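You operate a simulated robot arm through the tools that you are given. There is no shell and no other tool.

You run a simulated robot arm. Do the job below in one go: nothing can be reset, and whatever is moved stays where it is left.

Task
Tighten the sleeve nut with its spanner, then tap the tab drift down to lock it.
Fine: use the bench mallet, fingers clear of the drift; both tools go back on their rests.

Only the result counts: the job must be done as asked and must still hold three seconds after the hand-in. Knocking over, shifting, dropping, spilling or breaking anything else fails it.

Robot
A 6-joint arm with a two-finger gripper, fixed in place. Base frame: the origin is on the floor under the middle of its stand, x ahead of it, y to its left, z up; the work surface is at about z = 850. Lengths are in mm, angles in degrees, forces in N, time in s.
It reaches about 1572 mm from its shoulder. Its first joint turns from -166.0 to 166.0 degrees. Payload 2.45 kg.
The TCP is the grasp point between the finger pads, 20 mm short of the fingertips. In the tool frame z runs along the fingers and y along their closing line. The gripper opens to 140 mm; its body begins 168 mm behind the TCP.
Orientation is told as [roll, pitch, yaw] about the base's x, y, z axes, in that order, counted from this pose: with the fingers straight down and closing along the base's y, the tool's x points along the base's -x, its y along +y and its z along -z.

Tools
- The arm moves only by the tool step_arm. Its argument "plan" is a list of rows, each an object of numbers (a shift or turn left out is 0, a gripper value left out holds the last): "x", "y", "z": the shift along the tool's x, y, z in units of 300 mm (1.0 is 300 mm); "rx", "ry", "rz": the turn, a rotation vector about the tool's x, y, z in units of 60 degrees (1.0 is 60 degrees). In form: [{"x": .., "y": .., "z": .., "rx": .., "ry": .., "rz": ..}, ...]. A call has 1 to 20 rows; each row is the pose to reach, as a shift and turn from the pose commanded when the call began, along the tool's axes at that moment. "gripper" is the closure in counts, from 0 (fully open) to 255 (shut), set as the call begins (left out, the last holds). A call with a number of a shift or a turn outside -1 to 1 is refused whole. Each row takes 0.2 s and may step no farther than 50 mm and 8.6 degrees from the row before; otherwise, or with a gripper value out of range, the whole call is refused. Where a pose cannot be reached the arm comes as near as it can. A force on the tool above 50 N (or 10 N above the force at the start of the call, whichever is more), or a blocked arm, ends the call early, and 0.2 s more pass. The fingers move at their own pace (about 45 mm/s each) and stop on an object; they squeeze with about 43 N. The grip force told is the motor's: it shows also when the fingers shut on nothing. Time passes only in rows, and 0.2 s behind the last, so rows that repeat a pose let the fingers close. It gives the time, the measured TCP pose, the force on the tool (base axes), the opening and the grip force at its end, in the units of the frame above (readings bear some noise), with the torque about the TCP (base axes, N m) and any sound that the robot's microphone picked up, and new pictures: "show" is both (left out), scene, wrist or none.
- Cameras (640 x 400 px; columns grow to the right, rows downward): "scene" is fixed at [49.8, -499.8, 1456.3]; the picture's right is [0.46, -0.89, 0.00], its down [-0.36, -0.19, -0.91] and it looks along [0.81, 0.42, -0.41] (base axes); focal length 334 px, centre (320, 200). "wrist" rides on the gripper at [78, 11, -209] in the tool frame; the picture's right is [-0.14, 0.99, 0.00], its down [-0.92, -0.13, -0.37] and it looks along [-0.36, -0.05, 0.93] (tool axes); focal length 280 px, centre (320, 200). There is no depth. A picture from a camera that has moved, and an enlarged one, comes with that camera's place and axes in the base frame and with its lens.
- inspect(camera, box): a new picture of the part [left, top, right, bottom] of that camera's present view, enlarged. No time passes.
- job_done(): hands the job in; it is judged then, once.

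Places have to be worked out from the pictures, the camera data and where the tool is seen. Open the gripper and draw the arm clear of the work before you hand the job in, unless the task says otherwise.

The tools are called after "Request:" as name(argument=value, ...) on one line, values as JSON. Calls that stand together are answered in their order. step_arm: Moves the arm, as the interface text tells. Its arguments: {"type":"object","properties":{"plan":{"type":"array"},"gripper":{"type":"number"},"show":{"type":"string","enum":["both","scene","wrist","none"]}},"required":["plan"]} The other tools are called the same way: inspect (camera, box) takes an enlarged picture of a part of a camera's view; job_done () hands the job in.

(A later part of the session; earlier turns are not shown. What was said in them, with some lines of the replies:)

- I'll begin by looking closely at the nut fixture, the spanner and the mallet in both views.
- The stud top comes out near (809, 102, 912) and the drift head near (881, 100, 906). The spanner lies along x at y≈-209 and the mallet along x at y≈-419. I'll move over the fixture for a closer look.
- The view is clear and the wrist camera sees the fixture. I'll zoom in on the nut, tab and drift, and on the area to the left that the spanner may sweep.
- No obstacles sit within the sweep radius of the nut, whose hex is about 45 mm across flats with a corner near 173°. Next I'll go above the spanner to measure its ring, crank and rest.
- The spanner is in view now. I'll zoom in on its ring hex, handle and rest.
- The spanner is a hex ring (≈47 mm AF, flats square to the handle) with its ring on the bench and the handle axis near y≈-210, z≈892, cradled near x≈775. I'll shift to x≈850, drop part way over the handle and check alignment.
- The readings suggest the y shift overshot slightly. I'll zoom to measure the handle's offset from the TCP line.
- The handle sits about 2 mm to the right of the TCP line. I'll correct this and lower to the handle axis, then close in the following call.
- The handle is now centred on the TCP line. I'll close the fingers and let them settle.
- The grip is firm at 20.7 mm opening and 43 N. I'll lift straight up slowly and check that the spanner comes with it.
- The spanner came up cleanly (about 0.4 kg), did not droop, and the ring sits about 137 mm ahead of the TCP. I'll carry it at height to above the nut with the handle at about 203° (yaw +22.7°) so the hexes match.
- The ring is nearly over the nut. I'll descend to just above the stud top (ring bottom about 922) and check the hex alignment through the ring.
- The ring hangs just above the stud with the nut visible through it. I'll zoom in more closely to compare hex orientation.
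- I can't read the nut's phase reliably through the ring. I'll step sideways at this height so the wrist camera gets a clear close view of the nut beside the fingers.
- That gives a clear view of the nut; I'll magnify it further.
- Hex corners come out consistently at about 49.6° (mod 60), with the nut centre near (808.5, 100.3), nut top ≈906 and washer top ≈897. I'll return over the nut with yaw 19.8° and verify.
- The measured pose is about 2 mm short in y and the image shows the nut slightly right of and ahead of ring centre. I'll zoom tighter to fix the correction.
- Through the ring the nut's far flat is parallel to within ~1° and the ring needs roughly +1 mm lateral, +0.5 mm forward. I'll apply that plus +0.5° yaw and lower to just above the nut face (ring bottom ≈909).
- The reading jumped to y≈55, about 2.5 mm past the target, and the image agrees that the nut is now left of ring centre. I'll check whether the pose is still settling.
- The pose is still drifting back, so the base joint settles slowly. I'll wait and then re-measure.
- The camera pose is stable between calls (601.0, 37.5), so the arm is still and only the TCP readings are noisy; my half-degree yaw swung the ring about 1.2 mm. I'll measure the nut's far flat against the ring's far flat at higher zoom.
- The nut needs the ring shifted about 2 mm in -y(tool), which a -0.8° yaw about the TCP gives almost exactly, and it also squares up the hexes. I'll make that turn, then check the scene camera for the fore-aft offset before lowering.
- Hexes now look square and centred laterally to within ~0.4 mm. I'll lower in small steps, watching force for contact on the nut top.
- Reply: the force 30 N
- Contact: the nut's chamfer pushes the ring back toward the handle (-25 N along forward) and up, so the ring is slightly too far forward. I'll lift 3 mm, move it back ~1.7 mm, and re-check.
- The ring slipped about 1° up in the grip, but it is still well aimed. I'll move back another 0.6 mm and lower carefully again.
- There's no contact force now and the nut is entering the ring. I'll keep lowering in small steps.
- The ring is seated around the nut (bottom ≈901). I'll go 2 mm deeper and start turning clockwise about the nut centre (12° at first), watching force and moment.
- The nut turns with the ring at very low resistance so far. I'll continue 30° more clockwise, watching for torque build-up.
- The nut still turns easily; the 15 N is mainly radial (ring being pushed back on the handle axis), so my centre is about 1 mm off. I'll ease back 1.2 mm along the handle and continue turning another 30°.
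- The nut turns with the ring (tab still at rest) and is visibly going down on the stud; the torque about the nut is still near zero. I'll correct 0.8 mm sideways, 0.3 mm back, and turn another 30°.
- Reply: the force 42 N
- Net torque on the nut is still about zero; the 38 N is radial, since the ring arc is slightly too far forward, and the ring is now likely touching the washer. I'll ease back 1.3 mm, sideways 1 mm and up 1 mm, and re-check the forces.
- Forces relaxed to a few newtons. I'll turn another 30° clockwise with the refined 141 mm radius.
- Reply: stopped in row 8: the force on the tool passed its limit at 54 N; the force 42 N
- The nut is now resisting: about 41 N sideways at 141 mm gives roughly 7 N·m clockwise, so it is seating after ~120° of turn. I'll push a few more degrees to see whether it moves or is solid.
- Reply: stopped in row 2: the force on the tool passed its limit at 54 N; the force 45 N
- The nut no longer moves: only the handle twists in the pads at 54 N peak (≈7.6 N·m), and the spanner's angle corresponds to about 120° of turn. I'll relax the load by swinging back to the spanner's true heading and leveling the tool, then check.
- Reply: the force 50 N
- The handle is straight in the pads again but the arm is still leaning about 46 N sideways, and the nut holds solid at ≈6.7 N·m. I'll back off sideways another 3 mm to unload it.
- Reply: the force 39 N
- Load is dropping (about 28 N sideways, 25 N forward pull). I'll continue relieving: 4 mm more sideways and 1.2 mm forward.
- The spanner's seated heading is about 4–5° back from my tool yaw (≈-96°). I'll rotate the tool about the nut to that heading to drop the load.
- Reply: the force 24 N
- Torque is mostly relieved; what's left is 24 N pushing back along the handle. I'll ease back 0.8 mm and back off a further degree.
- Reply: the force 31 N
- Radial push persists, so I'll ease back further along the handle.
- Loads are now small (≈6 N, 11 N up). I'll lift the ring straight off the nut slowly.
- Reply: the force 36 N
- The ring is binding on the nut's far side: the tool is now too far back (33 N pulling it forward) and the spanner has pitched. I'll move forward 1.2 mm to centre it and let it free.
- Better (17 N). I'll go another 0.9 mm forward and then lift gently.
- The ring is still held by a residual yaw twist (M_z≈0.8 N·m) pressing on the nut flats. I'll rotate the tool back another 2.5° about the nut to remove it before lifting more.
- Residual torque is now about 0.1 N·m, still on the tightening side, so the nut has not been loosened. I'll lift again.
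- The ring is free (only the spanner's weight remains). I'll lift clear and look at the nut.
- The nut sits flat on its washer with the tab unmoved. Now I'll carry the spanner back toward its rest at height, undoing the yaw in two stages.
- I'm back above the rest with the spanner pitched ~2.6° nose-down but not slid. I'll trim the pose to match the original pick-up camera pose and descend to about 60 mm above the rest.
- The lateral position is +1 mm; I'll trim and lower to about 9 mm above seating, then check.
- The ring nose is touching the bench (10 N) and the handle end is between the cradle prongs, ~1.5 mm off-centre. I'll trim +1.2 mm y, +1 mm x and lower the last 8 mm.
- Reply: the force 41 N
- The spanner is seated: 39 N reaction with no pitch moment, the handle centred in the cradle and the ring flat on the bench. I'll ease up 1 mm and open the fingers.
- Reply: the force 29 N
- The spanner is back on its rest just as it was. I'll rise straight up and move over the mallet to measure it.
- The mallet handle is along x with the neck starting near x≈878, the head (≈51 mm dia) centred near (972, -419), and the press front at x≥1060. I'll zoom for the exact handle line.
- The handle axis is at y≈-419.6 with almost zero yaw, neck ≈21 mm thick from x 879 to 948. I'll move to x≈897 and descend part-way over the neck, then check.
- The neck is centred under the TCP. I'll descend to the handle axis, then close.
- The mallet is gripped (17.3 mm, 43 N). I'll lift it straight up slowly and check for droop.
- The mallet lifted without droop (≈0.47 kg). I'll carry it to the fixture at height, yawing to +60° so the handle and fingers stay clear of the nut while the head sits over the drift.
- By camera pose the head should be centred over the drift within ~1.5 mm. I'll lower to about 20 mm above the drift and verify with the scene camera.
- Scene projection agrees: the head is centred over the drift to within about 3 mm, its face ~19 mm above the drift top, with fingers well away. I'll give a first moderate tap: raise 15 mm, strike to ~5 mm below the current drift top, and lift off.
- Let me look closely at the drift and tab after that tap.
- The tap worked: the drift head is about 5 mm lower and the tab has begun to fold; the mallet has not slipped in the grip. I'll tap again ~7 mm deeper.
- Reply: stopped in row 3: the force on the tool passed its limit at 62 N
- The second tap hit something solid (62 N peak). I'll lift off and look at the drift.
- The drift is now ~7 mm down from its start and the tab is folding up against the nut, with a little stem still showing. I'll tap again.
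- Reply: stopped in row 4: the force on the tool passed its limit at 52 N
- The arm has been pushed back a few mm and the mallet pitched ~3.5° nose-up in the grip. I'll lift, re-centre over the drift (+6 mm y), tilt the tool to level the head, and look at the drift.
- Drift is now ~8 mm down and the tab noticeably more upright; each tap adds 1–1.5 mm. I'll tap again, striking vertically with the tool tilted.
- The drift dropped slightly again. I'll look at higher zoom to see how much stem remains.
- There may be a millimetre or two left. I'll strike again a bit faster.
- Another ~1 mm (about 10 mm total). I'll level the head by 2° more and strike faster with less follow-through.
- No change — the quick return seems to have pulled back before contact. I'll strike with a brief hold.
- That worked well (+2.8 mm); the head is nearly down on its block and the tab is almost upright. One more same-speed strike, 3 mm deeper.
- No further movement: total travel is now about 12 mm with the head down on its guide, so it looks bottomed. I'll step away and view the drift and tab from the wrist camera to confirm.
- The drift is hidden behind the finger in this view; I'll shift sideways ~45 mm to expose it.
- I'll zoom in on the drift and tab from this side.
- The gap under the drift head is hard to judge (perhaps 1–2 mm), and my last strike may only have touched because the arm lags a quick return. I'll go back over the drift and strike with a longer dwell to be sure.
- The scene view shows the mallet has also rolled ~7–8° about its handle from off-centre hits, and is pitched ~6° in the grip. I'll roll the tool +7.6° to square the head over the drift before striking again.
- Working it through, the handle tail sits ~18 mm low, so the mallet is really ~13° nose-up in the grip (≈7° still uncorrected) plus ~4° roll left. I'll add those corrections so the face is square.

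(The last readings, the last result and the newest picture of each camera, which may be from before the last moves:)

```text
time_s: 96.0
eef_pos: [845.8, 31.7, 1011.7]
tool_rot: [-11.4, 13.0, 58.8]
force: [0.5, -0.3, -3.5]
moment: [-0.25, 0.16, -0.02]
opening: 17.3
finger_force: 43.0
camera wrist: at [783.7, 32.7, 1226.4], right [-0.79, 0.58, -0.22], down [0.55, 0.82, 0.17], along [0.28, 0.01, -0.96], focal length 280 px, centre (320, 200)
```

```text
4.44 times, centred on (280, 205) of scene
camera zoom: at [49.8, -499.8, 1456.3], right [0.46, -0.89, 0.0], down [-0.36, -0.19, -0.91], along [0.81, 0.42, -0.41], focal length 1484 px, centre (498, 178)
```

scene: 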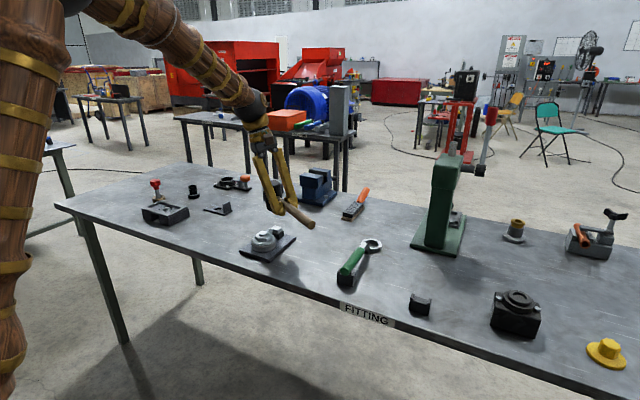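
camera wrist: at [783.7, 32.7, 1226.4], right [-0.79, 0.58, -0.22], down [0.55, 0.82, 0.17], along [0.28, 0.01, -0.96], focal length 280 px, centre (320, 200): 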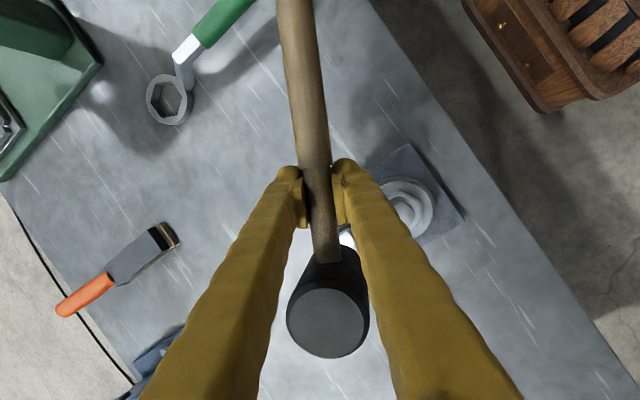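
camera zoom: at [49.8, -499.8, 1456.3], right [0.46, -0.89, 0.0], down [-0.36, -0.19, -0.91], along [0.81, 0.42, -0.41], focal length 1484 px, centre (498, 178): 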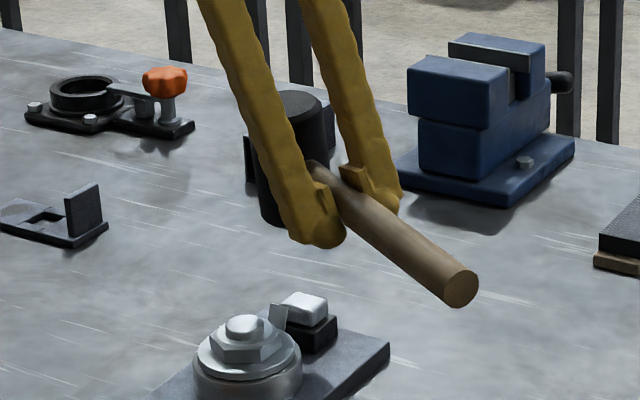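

The handle is level now (tail at the predicted row) and the head axis vertical, centred over the drift within ~2 mm. I'll drop to about 40 mm above, then strike with a dwell.

Request:
step_arm(plan=[{"x": -0.013, "y": 0.0112, "z": 0.0557}, {"x": -0.02625, "y": 0.02247, "z": 0.11144}, {"x": -0.02625, "y": 0.02247, "z": 0.11144}, {"x": -0.02625, "y": 0.02247, "z": 0.11144}], show="none")

Request:
step_arm(plan=[{"x": -0.036, "y": 0.0308, "z": 0.1528}, {"x": -0.036, "y": 0.0308, "z": 0.1528}, {"x": -0.036, "y": 0.0308, "z": 0.1528}, {"x": 0, "y": 0, "z": 0}, {"x": 0, "y": 0, "z": 0}, {"x": 0, "y": 0, "z": 0}], show="wrist")

Request:
inspect(camera="scene", box=[268, 220, 294, 242])

Request:
inspect(camera="scene", box=[245, 160, 315, 250])

```text
time_s: 97.0
eef_pos: [845.7, 32.3, 976.6]
tool_rot: [-11.4, 13.0, 58.9]
force: [1.0, 0.6, -4.6]
moment: [-0.22, 0.12, -0.01]
opening: 17.3
finger_force: 42.8
```

```text
time_s: 97.7
eef_pos: [846.9, 28.1, 932.9]
tool_rot: [-11.6, 13.0, 58.9]
force: [-3.8, -1.6, 11.4]
moment: [0.55, -0.17, 0.11]
opening: 16.9
finger_force: 42.9
stopped in row 3: the force on the tool passed its limit at 51 N (the readings are from after the stop); the commanded pose is now the measured one
camera wrist: at [784.6, 29.9, 1147.8], right [-0.78, 0.58, -0.23], down [0.55, 0.82, 0.17], along [0.28, 0.01, -0.96], focal length 280 px, centre (320, 200)
```

wrist: 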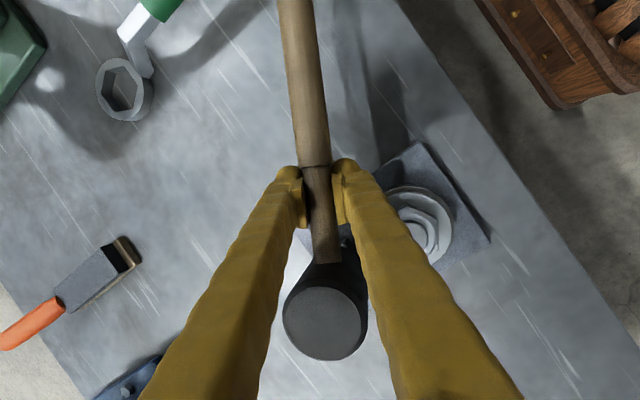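

```text
16.00 times, centred on (281, 231) of scene
camera zoom: at [49.8, -499.8, 1456.3], right [0.46, -0.89, 0.0], down [-0.36, -0.19, -0.91], along [0.81, 0.42, -0.41], focal length 5344 px, centre (944, -296)
```

zoom: 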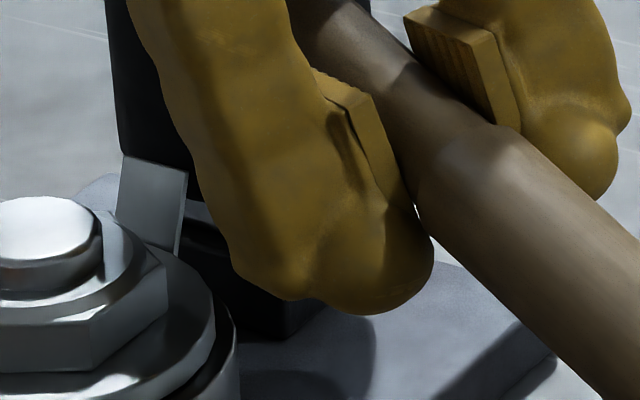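

```text
4.44 times, centred on (280, 205) of scene
camera zoom: at [49.8, -499.8, 1456.3], right [0.46, -0.89, 0.0], down [-0.36, -0.19, -0.91], along [0.81, 0.42, -0.41], focal length 1484 px, centre (498, 178)
```

zoom: 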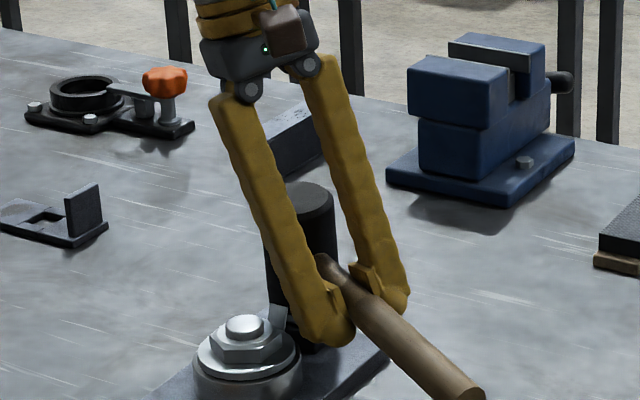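

It struck hard (51 N). I'll lift off vertically and look at the drift.

Request:
step_arm(plan=[{"x": 0.015, "y": -0.0128, "z": -0.0637}, {"x": 0.03375, "y": -0.0289, "z": -0.1433}, {"x": 0.045, "y": -0.0385, "z": -0.191}, {"x": 0.045, "y": -0.0385, "z": -0.191}], show="wrist")

Request:
inspect(camera="scene", box=[268, 220, 294, 242])

Request:
inspect(camera="scene", box=[245, 160, 315, 250])

```text
time_s: 98.7
eef_pos: [845.0, 28.6, 992.2]
tool_rot: [-11.6, 13.0, 58.8]
force: [0.1, -1.2, -4.5]
moment: [-0.22, 0.14, -0.02]
opening: 17.2
finger_force: 42.6
camera wrist: at [783.9, 30.4, 1207.4], right [-0.78, 0.58, -0.22], down [0.55, 0.82, 0.17], along [0.28, 0.01, -0.96], focal length 280 px, centre (320, 200)
```

wrist: 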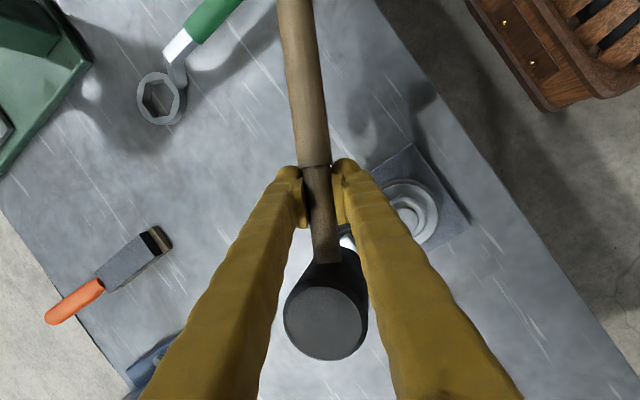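

```text
16.00 times, centred on (281, 231) of scene
camera zoom: at [49.8, -499.8, 1456.3], right [0.46, -0.89, 0.0], down [-0.36, -0.19, -0.91], along [0.81, 0.42, -0.41], focal length 5344 px, centre (944, -296)
```

zoom: 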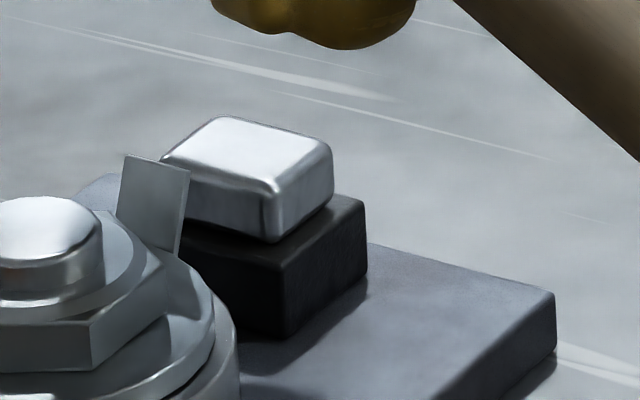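

```text
4.44 times, centred on (280, 205) of scene
camera zoom: at [49.8, -499.8, 1456.3], right [0.46, -0.89, 0.0], down [-0.36, -0.19, -0.91], along [0.81, 0.42, -0.41], focal length 1484 px, centre (498, 178)
```

zoom: 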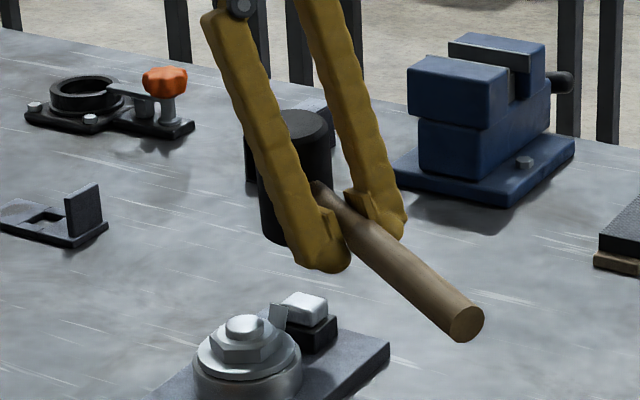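

The drift did not move at all on that solid hit: it is fully down and the tab stands up locked. Now I'll carry the mallet back toward its rest in two stages at height, keeping the tilt that holds the mallet level.

Request:
step_arm(plan=[{"x": 0.1019, "y": -0.075, "z": 0.0132, "rx": -0.0193, "ry": 0.0168, "rz": 0.0819}, {"x": 0.2038, "y": -0.1499, "z": 0.0264, "rx": -0.0386, "ry": 0.0336, "rz": 0.1639}, {"x": 0.3057, "y": -0.2249, "z": 0.0396, "rx": -0.058, "ry": 0.0505, "rz": 0.2458}, {"x": 0.4075, "y": -0.2998, "z": 0.0528, "rx": -0.0773, "ry": 0.0673, "rz": 0.3277}, {"x": 0.5094, "y": -0.3748, "z": 0.066, "rx": -0.0966, "ry": 0.0841, "rz": 0.4097}, {"x": 0.6113, "y": -0.4497, "z": 0.0792, "rx": -0.1159, "ry": 0.1009, "rz": 0.4916}, {"x": 0.6113, "y": -0.4497, "z": 0.0792, "rx": -0.1159, "ry": 0.1009, "rz": 0.4916}], show="none")

Request:
step_arm(plan=[{"x": 0.044, "y": -0.1125, "z": 0.0335, "rx": -0.0193, "ry": 0.0168, "rz": 0.0821}, {"x": 0.0881, "y": -0.2249, "z": 0.0669, "rx": -0.0387, "ry": 0.0337, "rz": 0.1641}, {"x": 0.1322, "y": -0.3374, "z": 0.1004, "rx": -0.058, "ry": 0.0505, "rz": 0.2462}, {"x": 0.1762, "y": -0.4498, "z": 0.1338, "rx": -0.0773, "ry": 0.0674, "rz": 0.3283}, {"x": 0.2203, "y": -0.5623, "z": 0.1673, "rx": -0.0967, "ry": 0.0842, "rz": 0.4103}, {"x": 0.2643, "y": -0.6747, "z": 0.2007, "rx": -0.116, "ry": 0.1011, "rz": 0.4924}, {"x": 0.2643, "y": -0.6747, "z": 0.2007, "rx": -0.116, "ry": 0.1011, "rz": 0.4924}], show="both")

Request:
inspect(camera="scene", box=[380, 150, 500, 320])

```text
time_s: 100.3
eef_pos: [871.7, -192.5, 1038.7]
tool_rot: [-11.6, 13.0, 27.9]
force: [0.5, 0.1, -4.1]
moment: [-0.16, 0.22, 0.02]
opening: 17.3
finger_force: 42.6
```

```text
time_s: 101.9
eef_pos: [898.4, -420.9, 1036.9]
tool_rot: [-11.6, 13.0, -3.2]
force: [-0.5, 0.3, -4.3]
moment: [-0.04, 0.3, 0.01]
opening: 16.8
finger_force: 43.4
camera wrist: at [870.0, -365.2, 1251.2], right [0.14, 0.96, -0.23], down [0.98, -0.1, 0.17], along [0.14, -0.24, -0.96], focal length 280 px, centre (320, 200)
```

scene: 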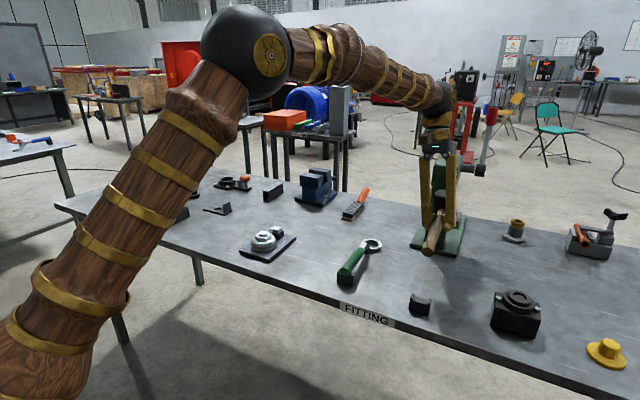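
wrist: 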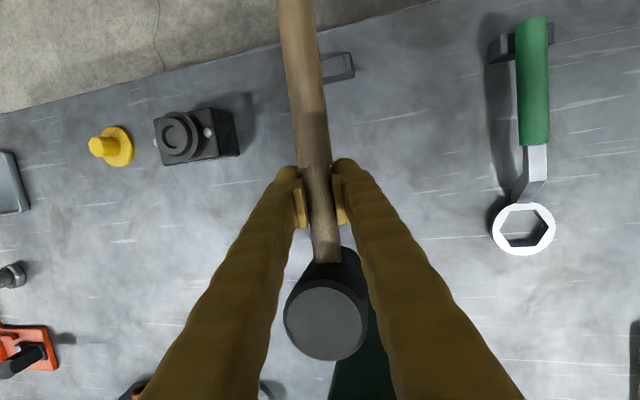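

```text
2.35 times, centred on (440, 235) of scene
camera zoom: at [49.8, -499.8, 1456.3], right [0.46, -0.89, 0.0], down [-0.36, -0.19, -0.91], along [0.81, 0.42, -0.41], focal length 786 px, centre (38, 118)
```

zoom: 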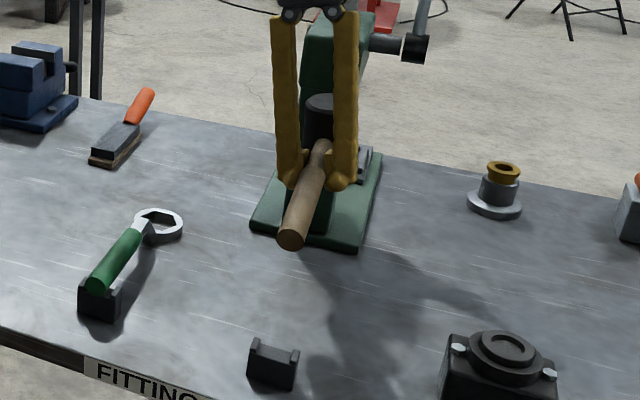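

The mallet is over its rest, still ~2° nose-up. I'll level it, trim the xy by ~1 mm, and lower 100 mm, then check verticality.

Request:
step_arm(plan=[{"x": -0.0157, "y": 0.0238, "z": 0.1061, "ry": 0.0188, "rz": -0.0038}, {"x": -0.0467, "y": 0.0455, "z": 0.2121, "ry": 0.0376, "rz": -0.0077}, {"x": -0.0717, "y": 0.0673, "z": 0.3182, "ry": 0.0376, "rz": -0.0077}, {"x": -0.0717, "y": 0.0673, "z": 0.3182, "ry": 0.0376, "rz": -0.0077}, {"x": -0.0717, "y": 0.0673, "z": 0.3182, "ry": 0.0376, "rz": -0.0077}], show="both")

Request:
inspect(camera="scene", box=[390, 200, 480, 320])

Request:
inspect(camera="wrist", box=[250, 0, 410, 200])

```text
time_s: 103.1
eef_pos: [896.9, -417.0, 936.9]
tool_rot: [-11.6, 15.4, -3.0]
force: [0.4, -0.3, -4.3]
moment: [0.0, 0.26, 0.03]
opening: 17.3
finger_force: 42.5
camera wrist: at [876.9, -363.4, 1152.4], right [0.13, 0.96, -0.23], down [0.99, -0.1, 0.13], along [0.1, -0.24, -0.96], focal length 280 px, centre (320, 200)
```

scene: 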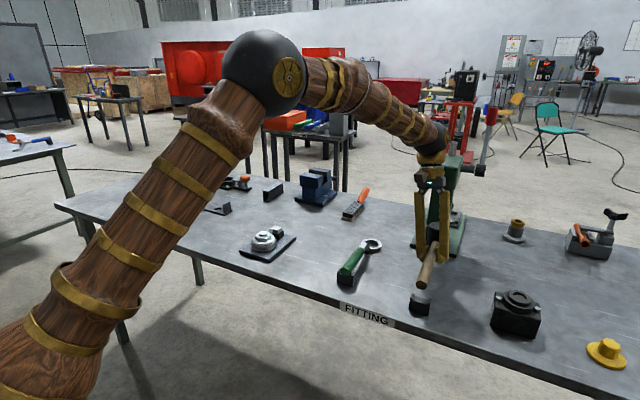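
wrist: 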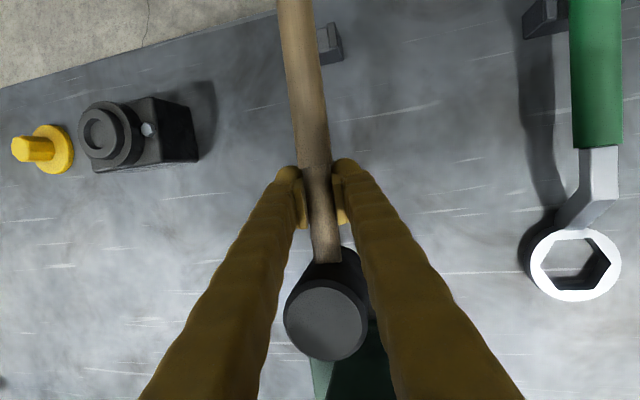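

```text
3.33 times, centred on (435, 260) of scene
camera zoom: at [49.8, -499.8, 1456.3], right [0.46, -0.89, 0.0], down [-0.36, -0.19, -0.91], along [0.81, 0.42, -0.41], focal length 1113 px, centre (-63, 0)
```

zoom: 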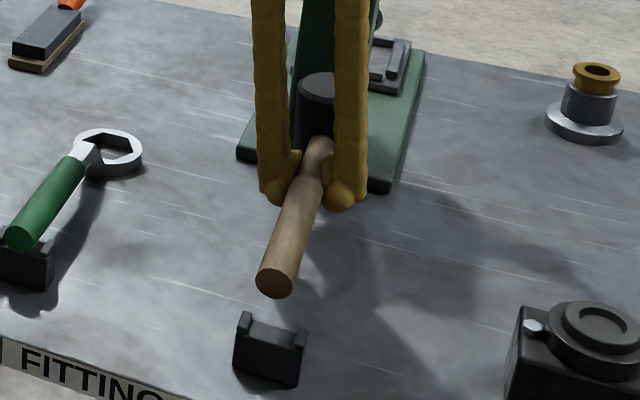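

```text
2.00 times, centred on (330, 100) of wrist
camera zoom: at [876.9, -363.4, 1152.4], right [0.13, 0.96, -0.23], down [0.99, -0.1, 0.13], along [0.1, -0.24, -0.96], focal length 561 px, centre (300, 400)
```

zoom: 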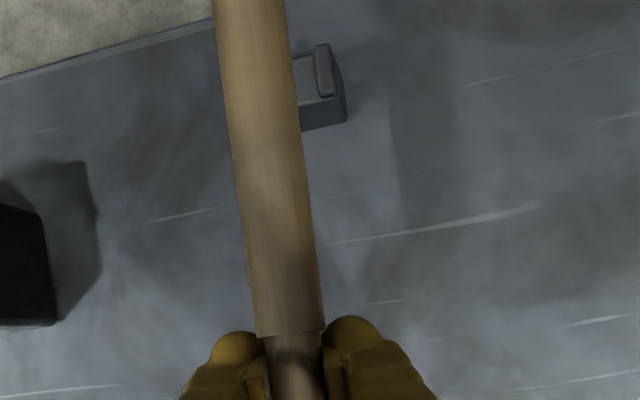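

The handle is level and the tail is nearly lined up with the cradle (≈2 mm high in y). I'll trim y by -1.8 mm and lower 36 mm.

Request:
step_arm(plan=[{"x": -0.0125, "y": 0.0019, "z": 0.0385}, {"x": -0.0231, "y": 0.0096, "z": 0.0762}, {"x": -0.0338, "y": 0.0174, "z": 0.114}, {"x": -0.0338, "y": 0.0174, "z": 0.114}, {"x": -0.0338, "y": 0.0174, "z": 0.114}], show="both")

Request:
inspect(camera="scene", box=[390, 220, 480, 320])

Request:
inspect(camera="wrist", box=[250, 0, 410, 120])

```text
time_s: 104.3
eef_pos: [897.9, -419.4, 902.6]
tool_rot: [-11.6, 15.4, -3.0]
force: [-0.6, 0.0, -4.6]
moment: [-0.03, 0.27, 0.0]
opening: 17.1
finger_force: 42.4
camera wrist: at [878.7, -365.1, 1117.5], right [0.13, 0.96, -0.23], down [0.99, -0.1, 0.13], along [0.1, -0.24, -0.96], focal length 280 px, centre (320, 200)
```

scene: 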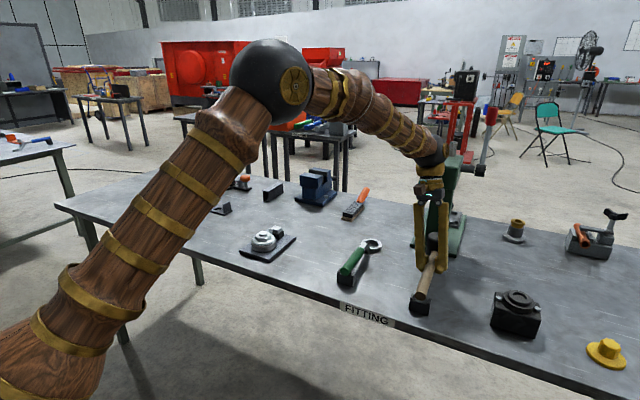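
wrist: 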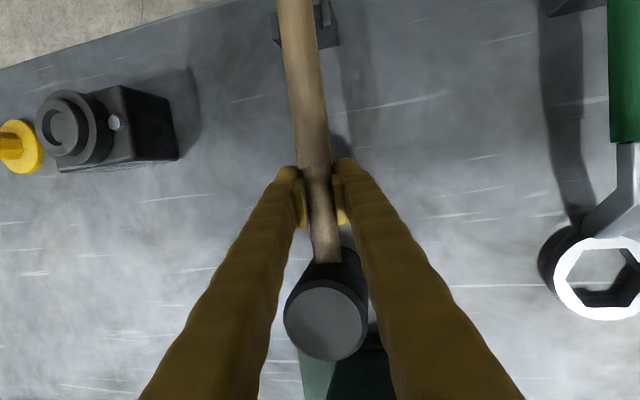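

```text
4.00 times, centred on (435, 270) of scene
camera zoom: at [49.8, -499.8, 1456.3], right [0.46, -0.89, 0.0], down [-0.36, -0.19, -0.91], along [0.81, 0.42, -0.41], focal length 1336 px, centre (-140, -80)
```

zoom: 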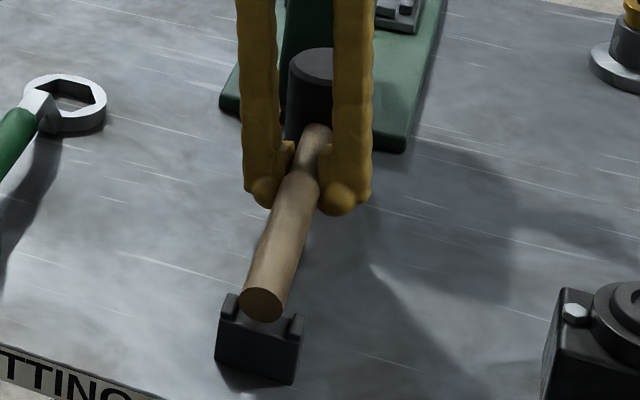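

```text
3.33 times, centred on (330, 60) of wrist
camera zoom: at [878.7, -365.1, 1117.5], right [0.13, 0.96, -0.23], down [0.99, -0.1, 0.13], along [0.1, -0.24, -0.96], focal length 935 px, centre (287, 667)
```

zoom: 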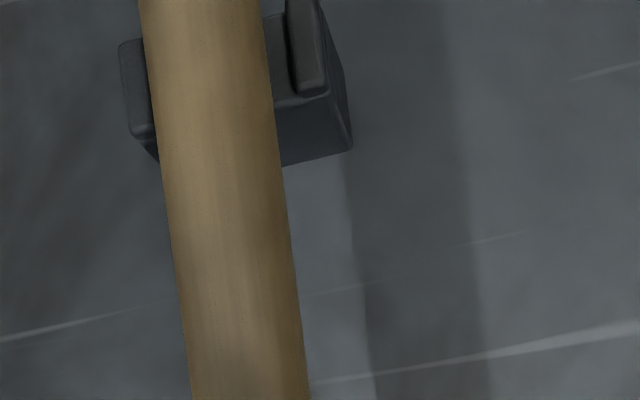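

The tail is centred between the prongs, about 9 mm above seating. I'll lower the remaining distance slowly and watch the force.

Request:
step_arm(plan=[{"x": -0.0024, "y": 0.0017, "z": 0.0084}, {"x": -0.0047, "y": 0.0034, "z": 0.0168}, {"x": -0.0071, "y": 0.0052, "z": 0.0252}, {"x": -0.0071, "y": 0.0052, "z": 0.0252}, {"x": -0.0071, "y": 0.0052, "z": 0.0252}], show="wrist")

Request:
inspect(camera="scene", box=[390, 220, 480, 320])

```text
time_s: 105.5
eef_pos: [897.5, -419.2, 893.4]
tool_rot: [-11.6, 15.3, -3.1]
force: [-0.4, 1.0, -4.0]
moment: [0.03, 0.31, 0.03]
opening: 17.1
finger_force: 42.7
camera wrist: at [878.1, -365.1, 1108.8], right [0.13, 0.96, -0.23], down [0.99, -0.1, 0.13], along [0.1, -0.24, -0.96], focal length 280 px, centre (320, 200)
```

wrist: 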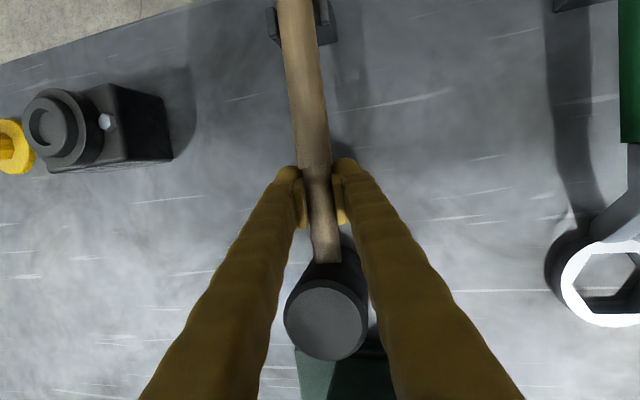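

```text
4.00 times, centred on (435, 270) of scene
camera zoom: at [49.8, -499.8, 1456.3], right [0.46, -0.89, 0.0], down [-0.36, -0.19, -0.91], along [0.81, 0.42, -0.41], focal length 1336 px, centre (-140, -80)
```

zoom: 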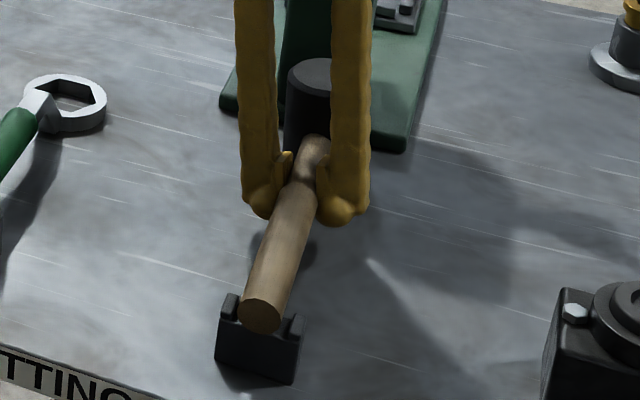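

No contact yet; comparing to the starting picture, the tail is ~1.5 mm high and the head ~8 mm high, so the handle has ridden up in the pads and is ~1.6° nose-up. I'll lower 5.5 mm with a 1.6° nose-down correction.

Request:
step_arm(plan=[{"x": -0.0016, "y": 0.0012, "z": 0.0058, "ry": 0.0087, "rz": -0.0018}, {"x": -0.0033, "y": 0.0024, "z": 0.0115, "ry": 0.0174, "rz": -0.0035}, {"x": -0.0049, "y": 0.0036, "z": 0.0173, "ry": 0.0261, "rz": -0.0053}, {"x": -0.0049, "y": 0.0036, "z": 0.0173, "ry": 0.0261, "rz": -0.0053}], show="wrist")

Request:
inspect(camera="scene", box=[390, 220, 480, 320])

```text
time_s: 106.5
eef_pos: [897.7, -421.1, 890.0]
tool_rot: [-11.7, 16.9, -3.1]
force: [-10.3, -4.4, 19.7]
moment: [0.49, -1.2, -0.02]
opening: 17.0
finger_force: 43.0
camera wrist: at [883.8, -365.8, 1105.6], right [0.13, 0.96, -0.23], down [0.99, -0.1, 0.1], along [0.08, -0.24, -0.97], focal length 280 px, centre (320, 200)
```

wrist: 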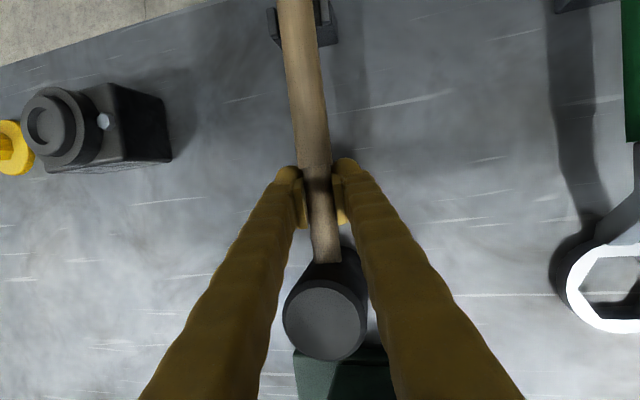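

```text
4.00 times, centred on (435, 270) of scene
camera zoom: at [49.8, -499.8, 1456.3], right [0.46, -0.89, 0.0], down [-0.36, -0.19, -0.91], along [0.81, 0.42, -0.41], focal length 1336 px, centre (-140, -80)
```

zoom: 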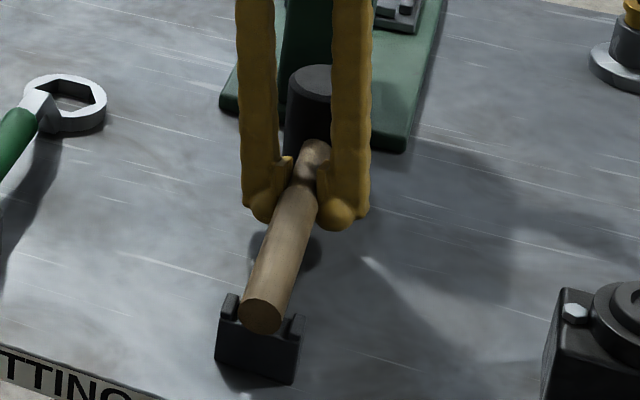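

The head is now on the bench (≈24 N) and the tail is ~1.5 mm above the cradle floor. I'll ease up 1 mm, then open the fingers part-way.

Request:
step_arm(plan=[{"x": 0.0009, "y": -0.0006, "z": -0.0031}, {"x": 0.0009, "y": -0.0006, "z": -0.0031}], show="none")

Request:
step_arm(plan=[{"z": 0}, {"z": 0}, {"z": 0}, {"z": 0}, {"z": 0}, {"z": 0}], gripper=140, show="both")

Request:
inspect(camera="scene", box=[390, 220, 480, 320])

```text
time_s: 107.1
eef_pos: [898.3, -420.1, 890.4]
tool_rot: [-11.6, 16.9, -3.1]
force: [1.4, -10.0, 19.2]
moment: [0.16, 0.1, -0.11]
opening: 17.3
finger_force: 42.1
```

```text
time_s: 108.5
eef_pos: [897.9, -419.1, 888.4]
tool_rot: [-11.6, 16.9, -3.0]
force: [-1.1, -0.3, -0.2]
moment: [-0.02, -0.02, 0.01]
opening: 63.3
finger_force: 0.1
camera wrist: at [883.9, -365.8, 1105.1], right [0.12, 0.96, -0.23], down [0.99, -0.1, 0.1], along [0.07, -0.24, -0.97], focal length 280 px, centre (320, 200)
```

scene: 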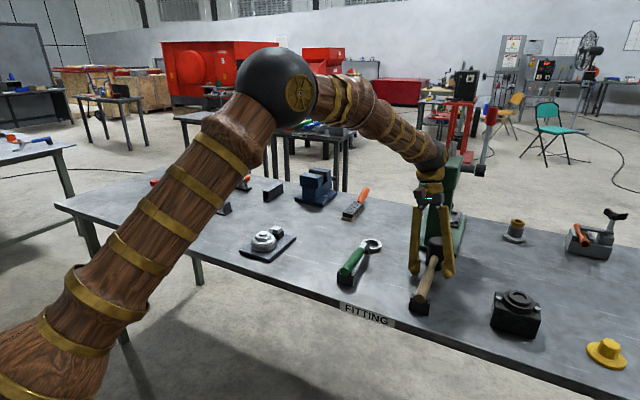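
wrist: 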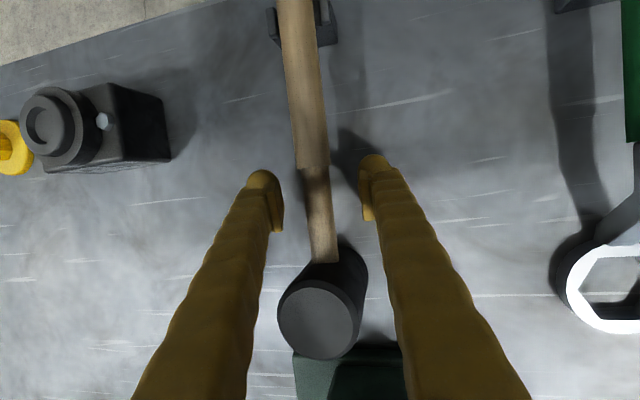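

```text
4.00 times, centred on (435, 270) of scene
camera zoom: at [49.8, -499.8, 1456.3], right [0.46, -0.89, 0.0], down [-0.36, -0.19, -0.91], along [0.81, 0.42, -0.41], focal length 1336 px, centre (-140, -80)
```

zoom: 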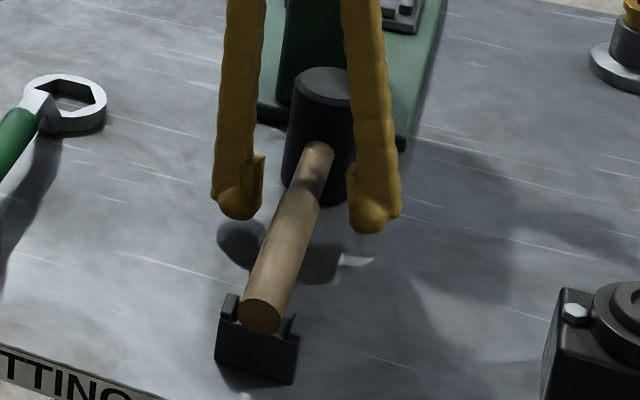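

The mallet is released, with its tail in the cradle and head on the bench as at the start. I'll lift vertically clear.

Request:
step_arm(plan=[{"x": 0.0194, "y": -0.0128, "z": -0.0625}, {"x": 0.0485, "y": -0.0321, "z": -0.1562}, {"x": 0.0872, "y": -0.0577, "z": -0.2812}, {"x": 0.1308, "y": -0.0866, "z": -0.4218}, {"x": 0.1308, "y": -0.0866, "z": -0.4218}], gripper=140, show="both")

Request:
inspect(camera="scene", box=[390, 220, 480, 320])

```text
time_s: 109.7
eef_pos: [897.7, -420.1, 1025.9]
tool_rot: [-11.6, 17.0, -3.1]
force: [0.0, 0.9, -0.1]
moment: [-0.01, 0.02, 0.01]
opening: 63.1
finger_force: 0.0
camera wrist: at [884.6, -366.3, 1241.1], right [0.12, 0.96, -0.23], down [0.99, -0.1, 0.1], along [0.07, -0.24, -0.97], focal length 280 px, centre (320, 200)
```

scene: 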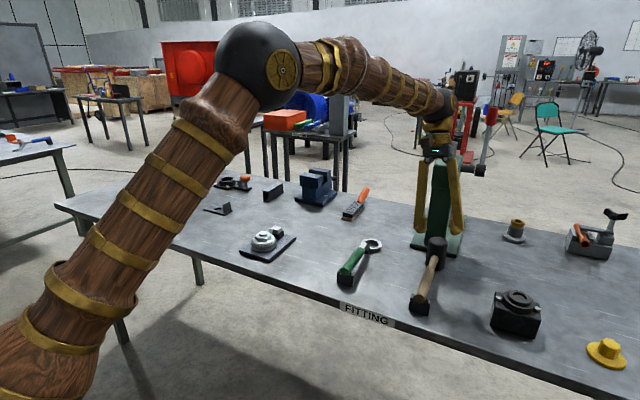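
wrist: 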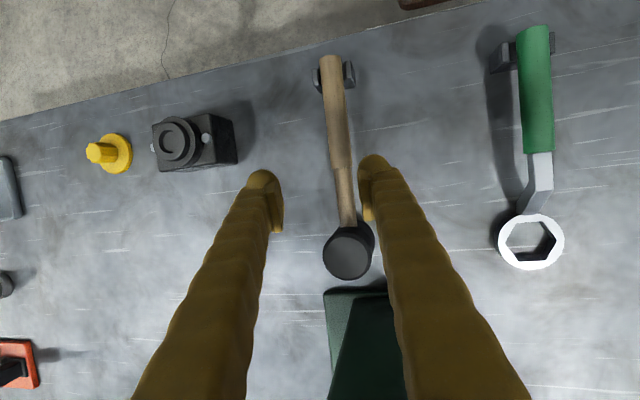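

```text
4.00 times, centred on (435, 270) of scene
camera zoom: at [49.8, -499.8, 1456.3], right [0.46, -0.89, 0.0], down [-0.36, -0.19, -0.91], along [0.81, 0.42, -0.41], focal length 1336 px, centre (-140, -80)
```

zoom: 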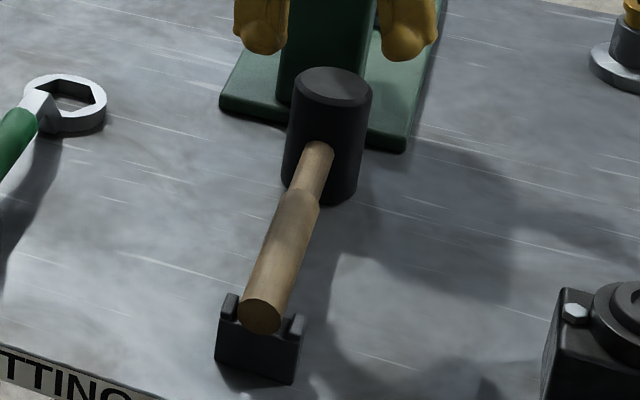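

Both tools are on their rests. I'll raise further, straighten the tool and open the gripper, then take a last look at the fixture and tools.

Request:
step_arm(plan=[{"x": 0.029, "y": -0.019, "z": -0.0937, "rx": -0.04, "ry": -0.056, "rz": -0.01}, {"x": 0.058, "y": -0.038, "z": -0.1875, "rx": -0.08, "ry": -0.112, "rz": -0.02}, {"x": 0.0872, "y": -0.0577, "z": -0.2812, "rx": -0.12, "ry": -0.168, "rz": -0.03}, {"x": 0.1163, "y": -0.077, "z": -0.3749, "rx": -0.16, "ry": -0.224, "rz": -0.04}, {"x": 0.1163, "y": -0.077, "z": -0.3749, "rx": -0.19, "ry": -0.278, "rz": -0.05}, {"x": 0.1163, "y": -0.077, "z": -0.3749, "rx": -0.19, "ry": -0.278, "rz": -0.05}], gripper=0, show="both")

Request:
inspect(camera="scene", box=[240, 205, 310, 265])

Request:
inspect(camera="scene", box=[320, 220, 460, 320])

```text
time_s: 111.1
eef_pos: [898.1, -420.7, 1144.5]
tool_rot: [0.7, 0.6, 1.6]
force: [-0.9, -0.1, -0.4]
moment: [0.0, -0.02, -0.02]
opening: 140.2
finger_force: 0.0
camera wrist: at [820.0, -413.9, 1354.1], right [0.11, 0.99, 0.01], down [0.93, -0.11, 0.36], along [0.36, -0.03, -0.93], focal length 280 px, centre (320, 200)
```

scene: 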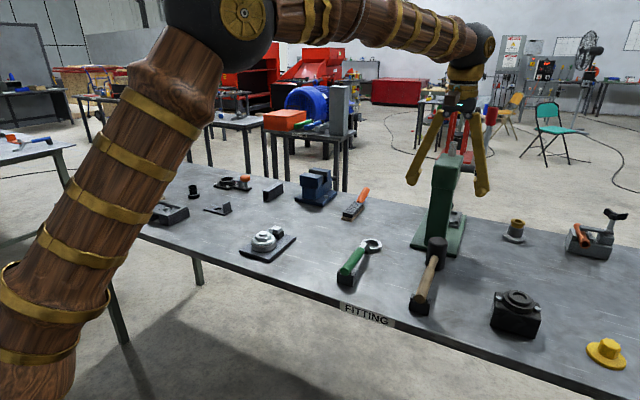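
wrist: 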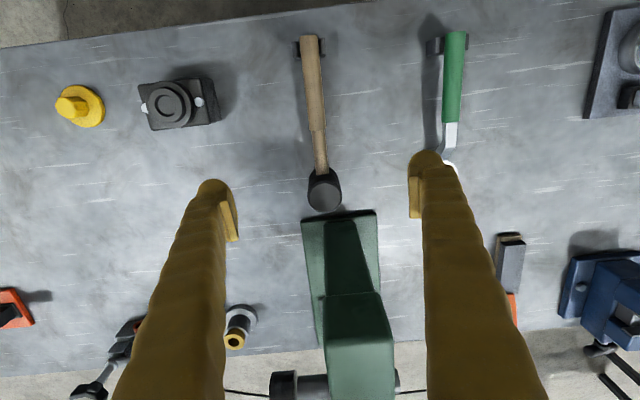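

```text
6.67 times, centred on (275, 235) of scene
camera zoom: at [49.8, -499.8, 1456.3], right [0.46, -0.89, 0.0], down [-0.36, -0.19, -0.91], along [0.81, 0.42, -0.41], focal length 2227 px, centre (620, -33)
```

zoom: 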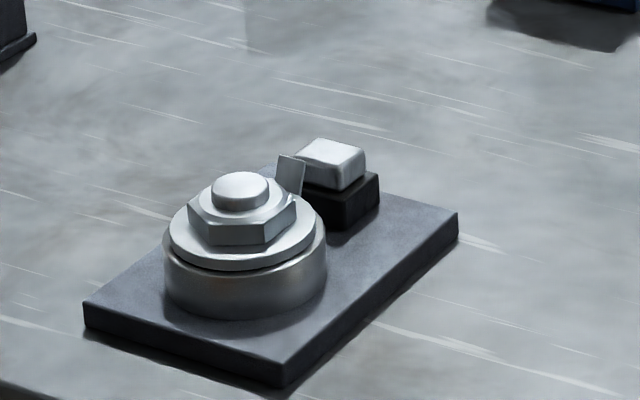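

```text
4.00 times, centred on (390, 270) of scene
camera zoom: at [49.8, -499.8, 1456.3], right [0.46, -0.89, 0.0], down [-0.36, -0.19, -0.91], along [0.81, 0.42, -0.41], focal length 1336 px, centre (40, -80)
```

zoom: 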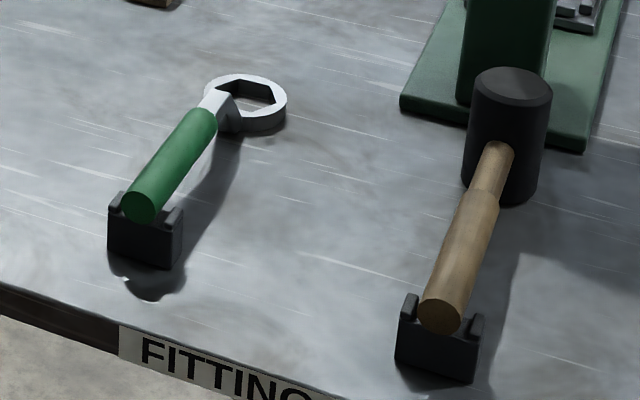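

Everything matches the starting layout, the drift is fully down with the tab upright, and both tools sit on their rests. I'll withdraw the open gripper to a clear pose near where it began.

Request:
step_arm(plan=[{"x": 0.1, "z": -0.1}, {"x": 0.17, "y": 0.1, "z": -0.18}, {"x": 0.24, "y": 0.22, "z": -0.25}, {"x": 0.31, "y": 0.34, "z": -0.32}, {"x": 0.36, "y": 0.46, "z": -0.38}, {"x": 0.387, "y": 0.573, "z": -0.417}, {"x": 0.387, "y": 0.573, "z": -0.417}, {"x": 0.387, "y": 0.573, "z": -0.417}], gripper=0, show="both")

Request:
inspect(camera="wrist", box=[430, 70, 540, 180])

```text
time_s: 112.9
eef_pos: [779.2, -252.4, 1270.9]
tool_rot: [0.6, 0.6, 1.6]
force: [0.0, 0.8, 0.2]
moment: [-0.01, 0.0, 0.01]
opening: 140.0
finger_force: 0.1
camera wrist: at [702.8, -244.9, 1480.2], right [0.11, 0.99, 0.01], down [0.93, -0.11, 0.36], along [0.36, -0.03, -0.93], focal length 280 px, centre (320, 200)
```

scene: 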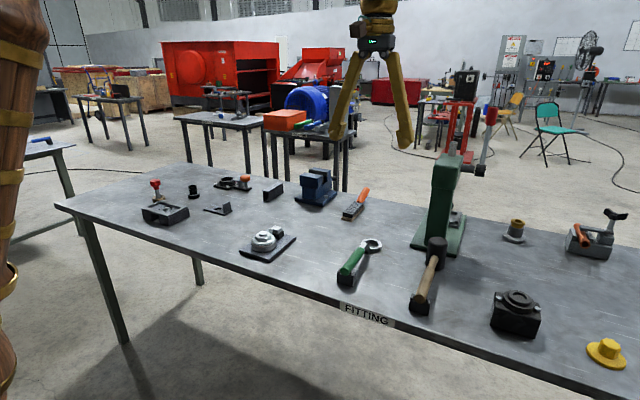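
wrist: 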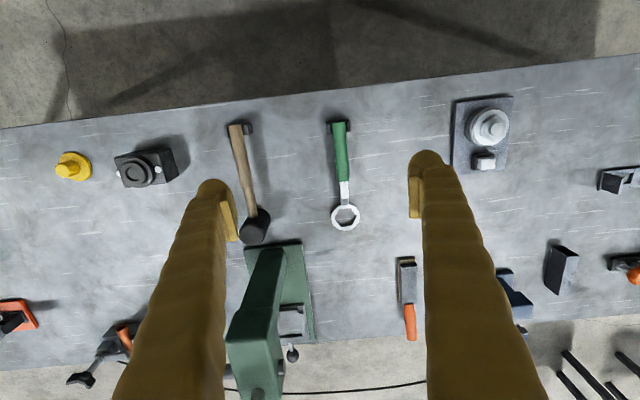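

```text
3.64 times, centred on (485, 125) of wrist
camera zoom: at [702.8, -244.9, 1480.2], right [0.11, 0.99, 0.01], down [0.93, -0.11, 0.36], along [0.36, -0.03, -0.93], focal length 1020 px, centre (-280, 473)
```

zoom: 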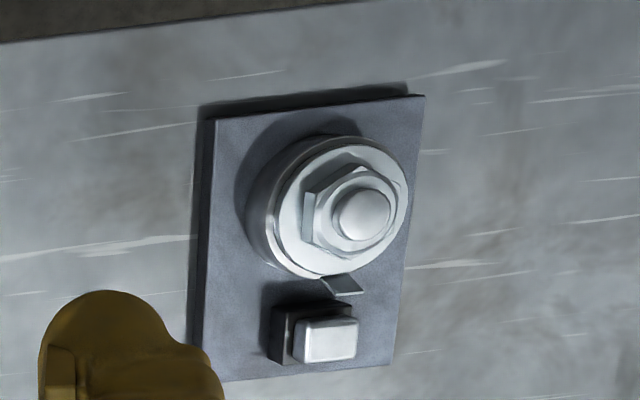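

The arm is clear with the gripper open, the nut is seated solid, the drift is down with the tab turned up, and both tools are on their rests. I'm handing the job in.

Request:
job_done()

```text
The job is handed in.
```

I tightened the nut with the spanner, drove the drift down with the mallet, and put both tools back on their rests. I handed the job in without seeing the verdict.

- **Nut:** it turned roughly 120° clockwise almost freely, then went solid. It held firm at a peak of about 7.6 N·m, and I found no sign that it loosened when I lifted the spanner off. The job gave no torque figure, so I took the solid stop as tight.
- **Drift and tab:** several mallet taps drove the drift down about 12 mm, and the last solid hit (51 N) did not move it any further. The tab now stands up beside the nut.
- **Fingers:** my hold on the mallet kept them well clear of the drift throughout.
- **Tools:** the mallet pitched and rolled in the grip during the taps, so I levelled it before setting it down. The closing pictures show both tools where they started.
- **Rest of the bench:** nothing else looks disturbed. The gripper is open and the arm is clear of the work.
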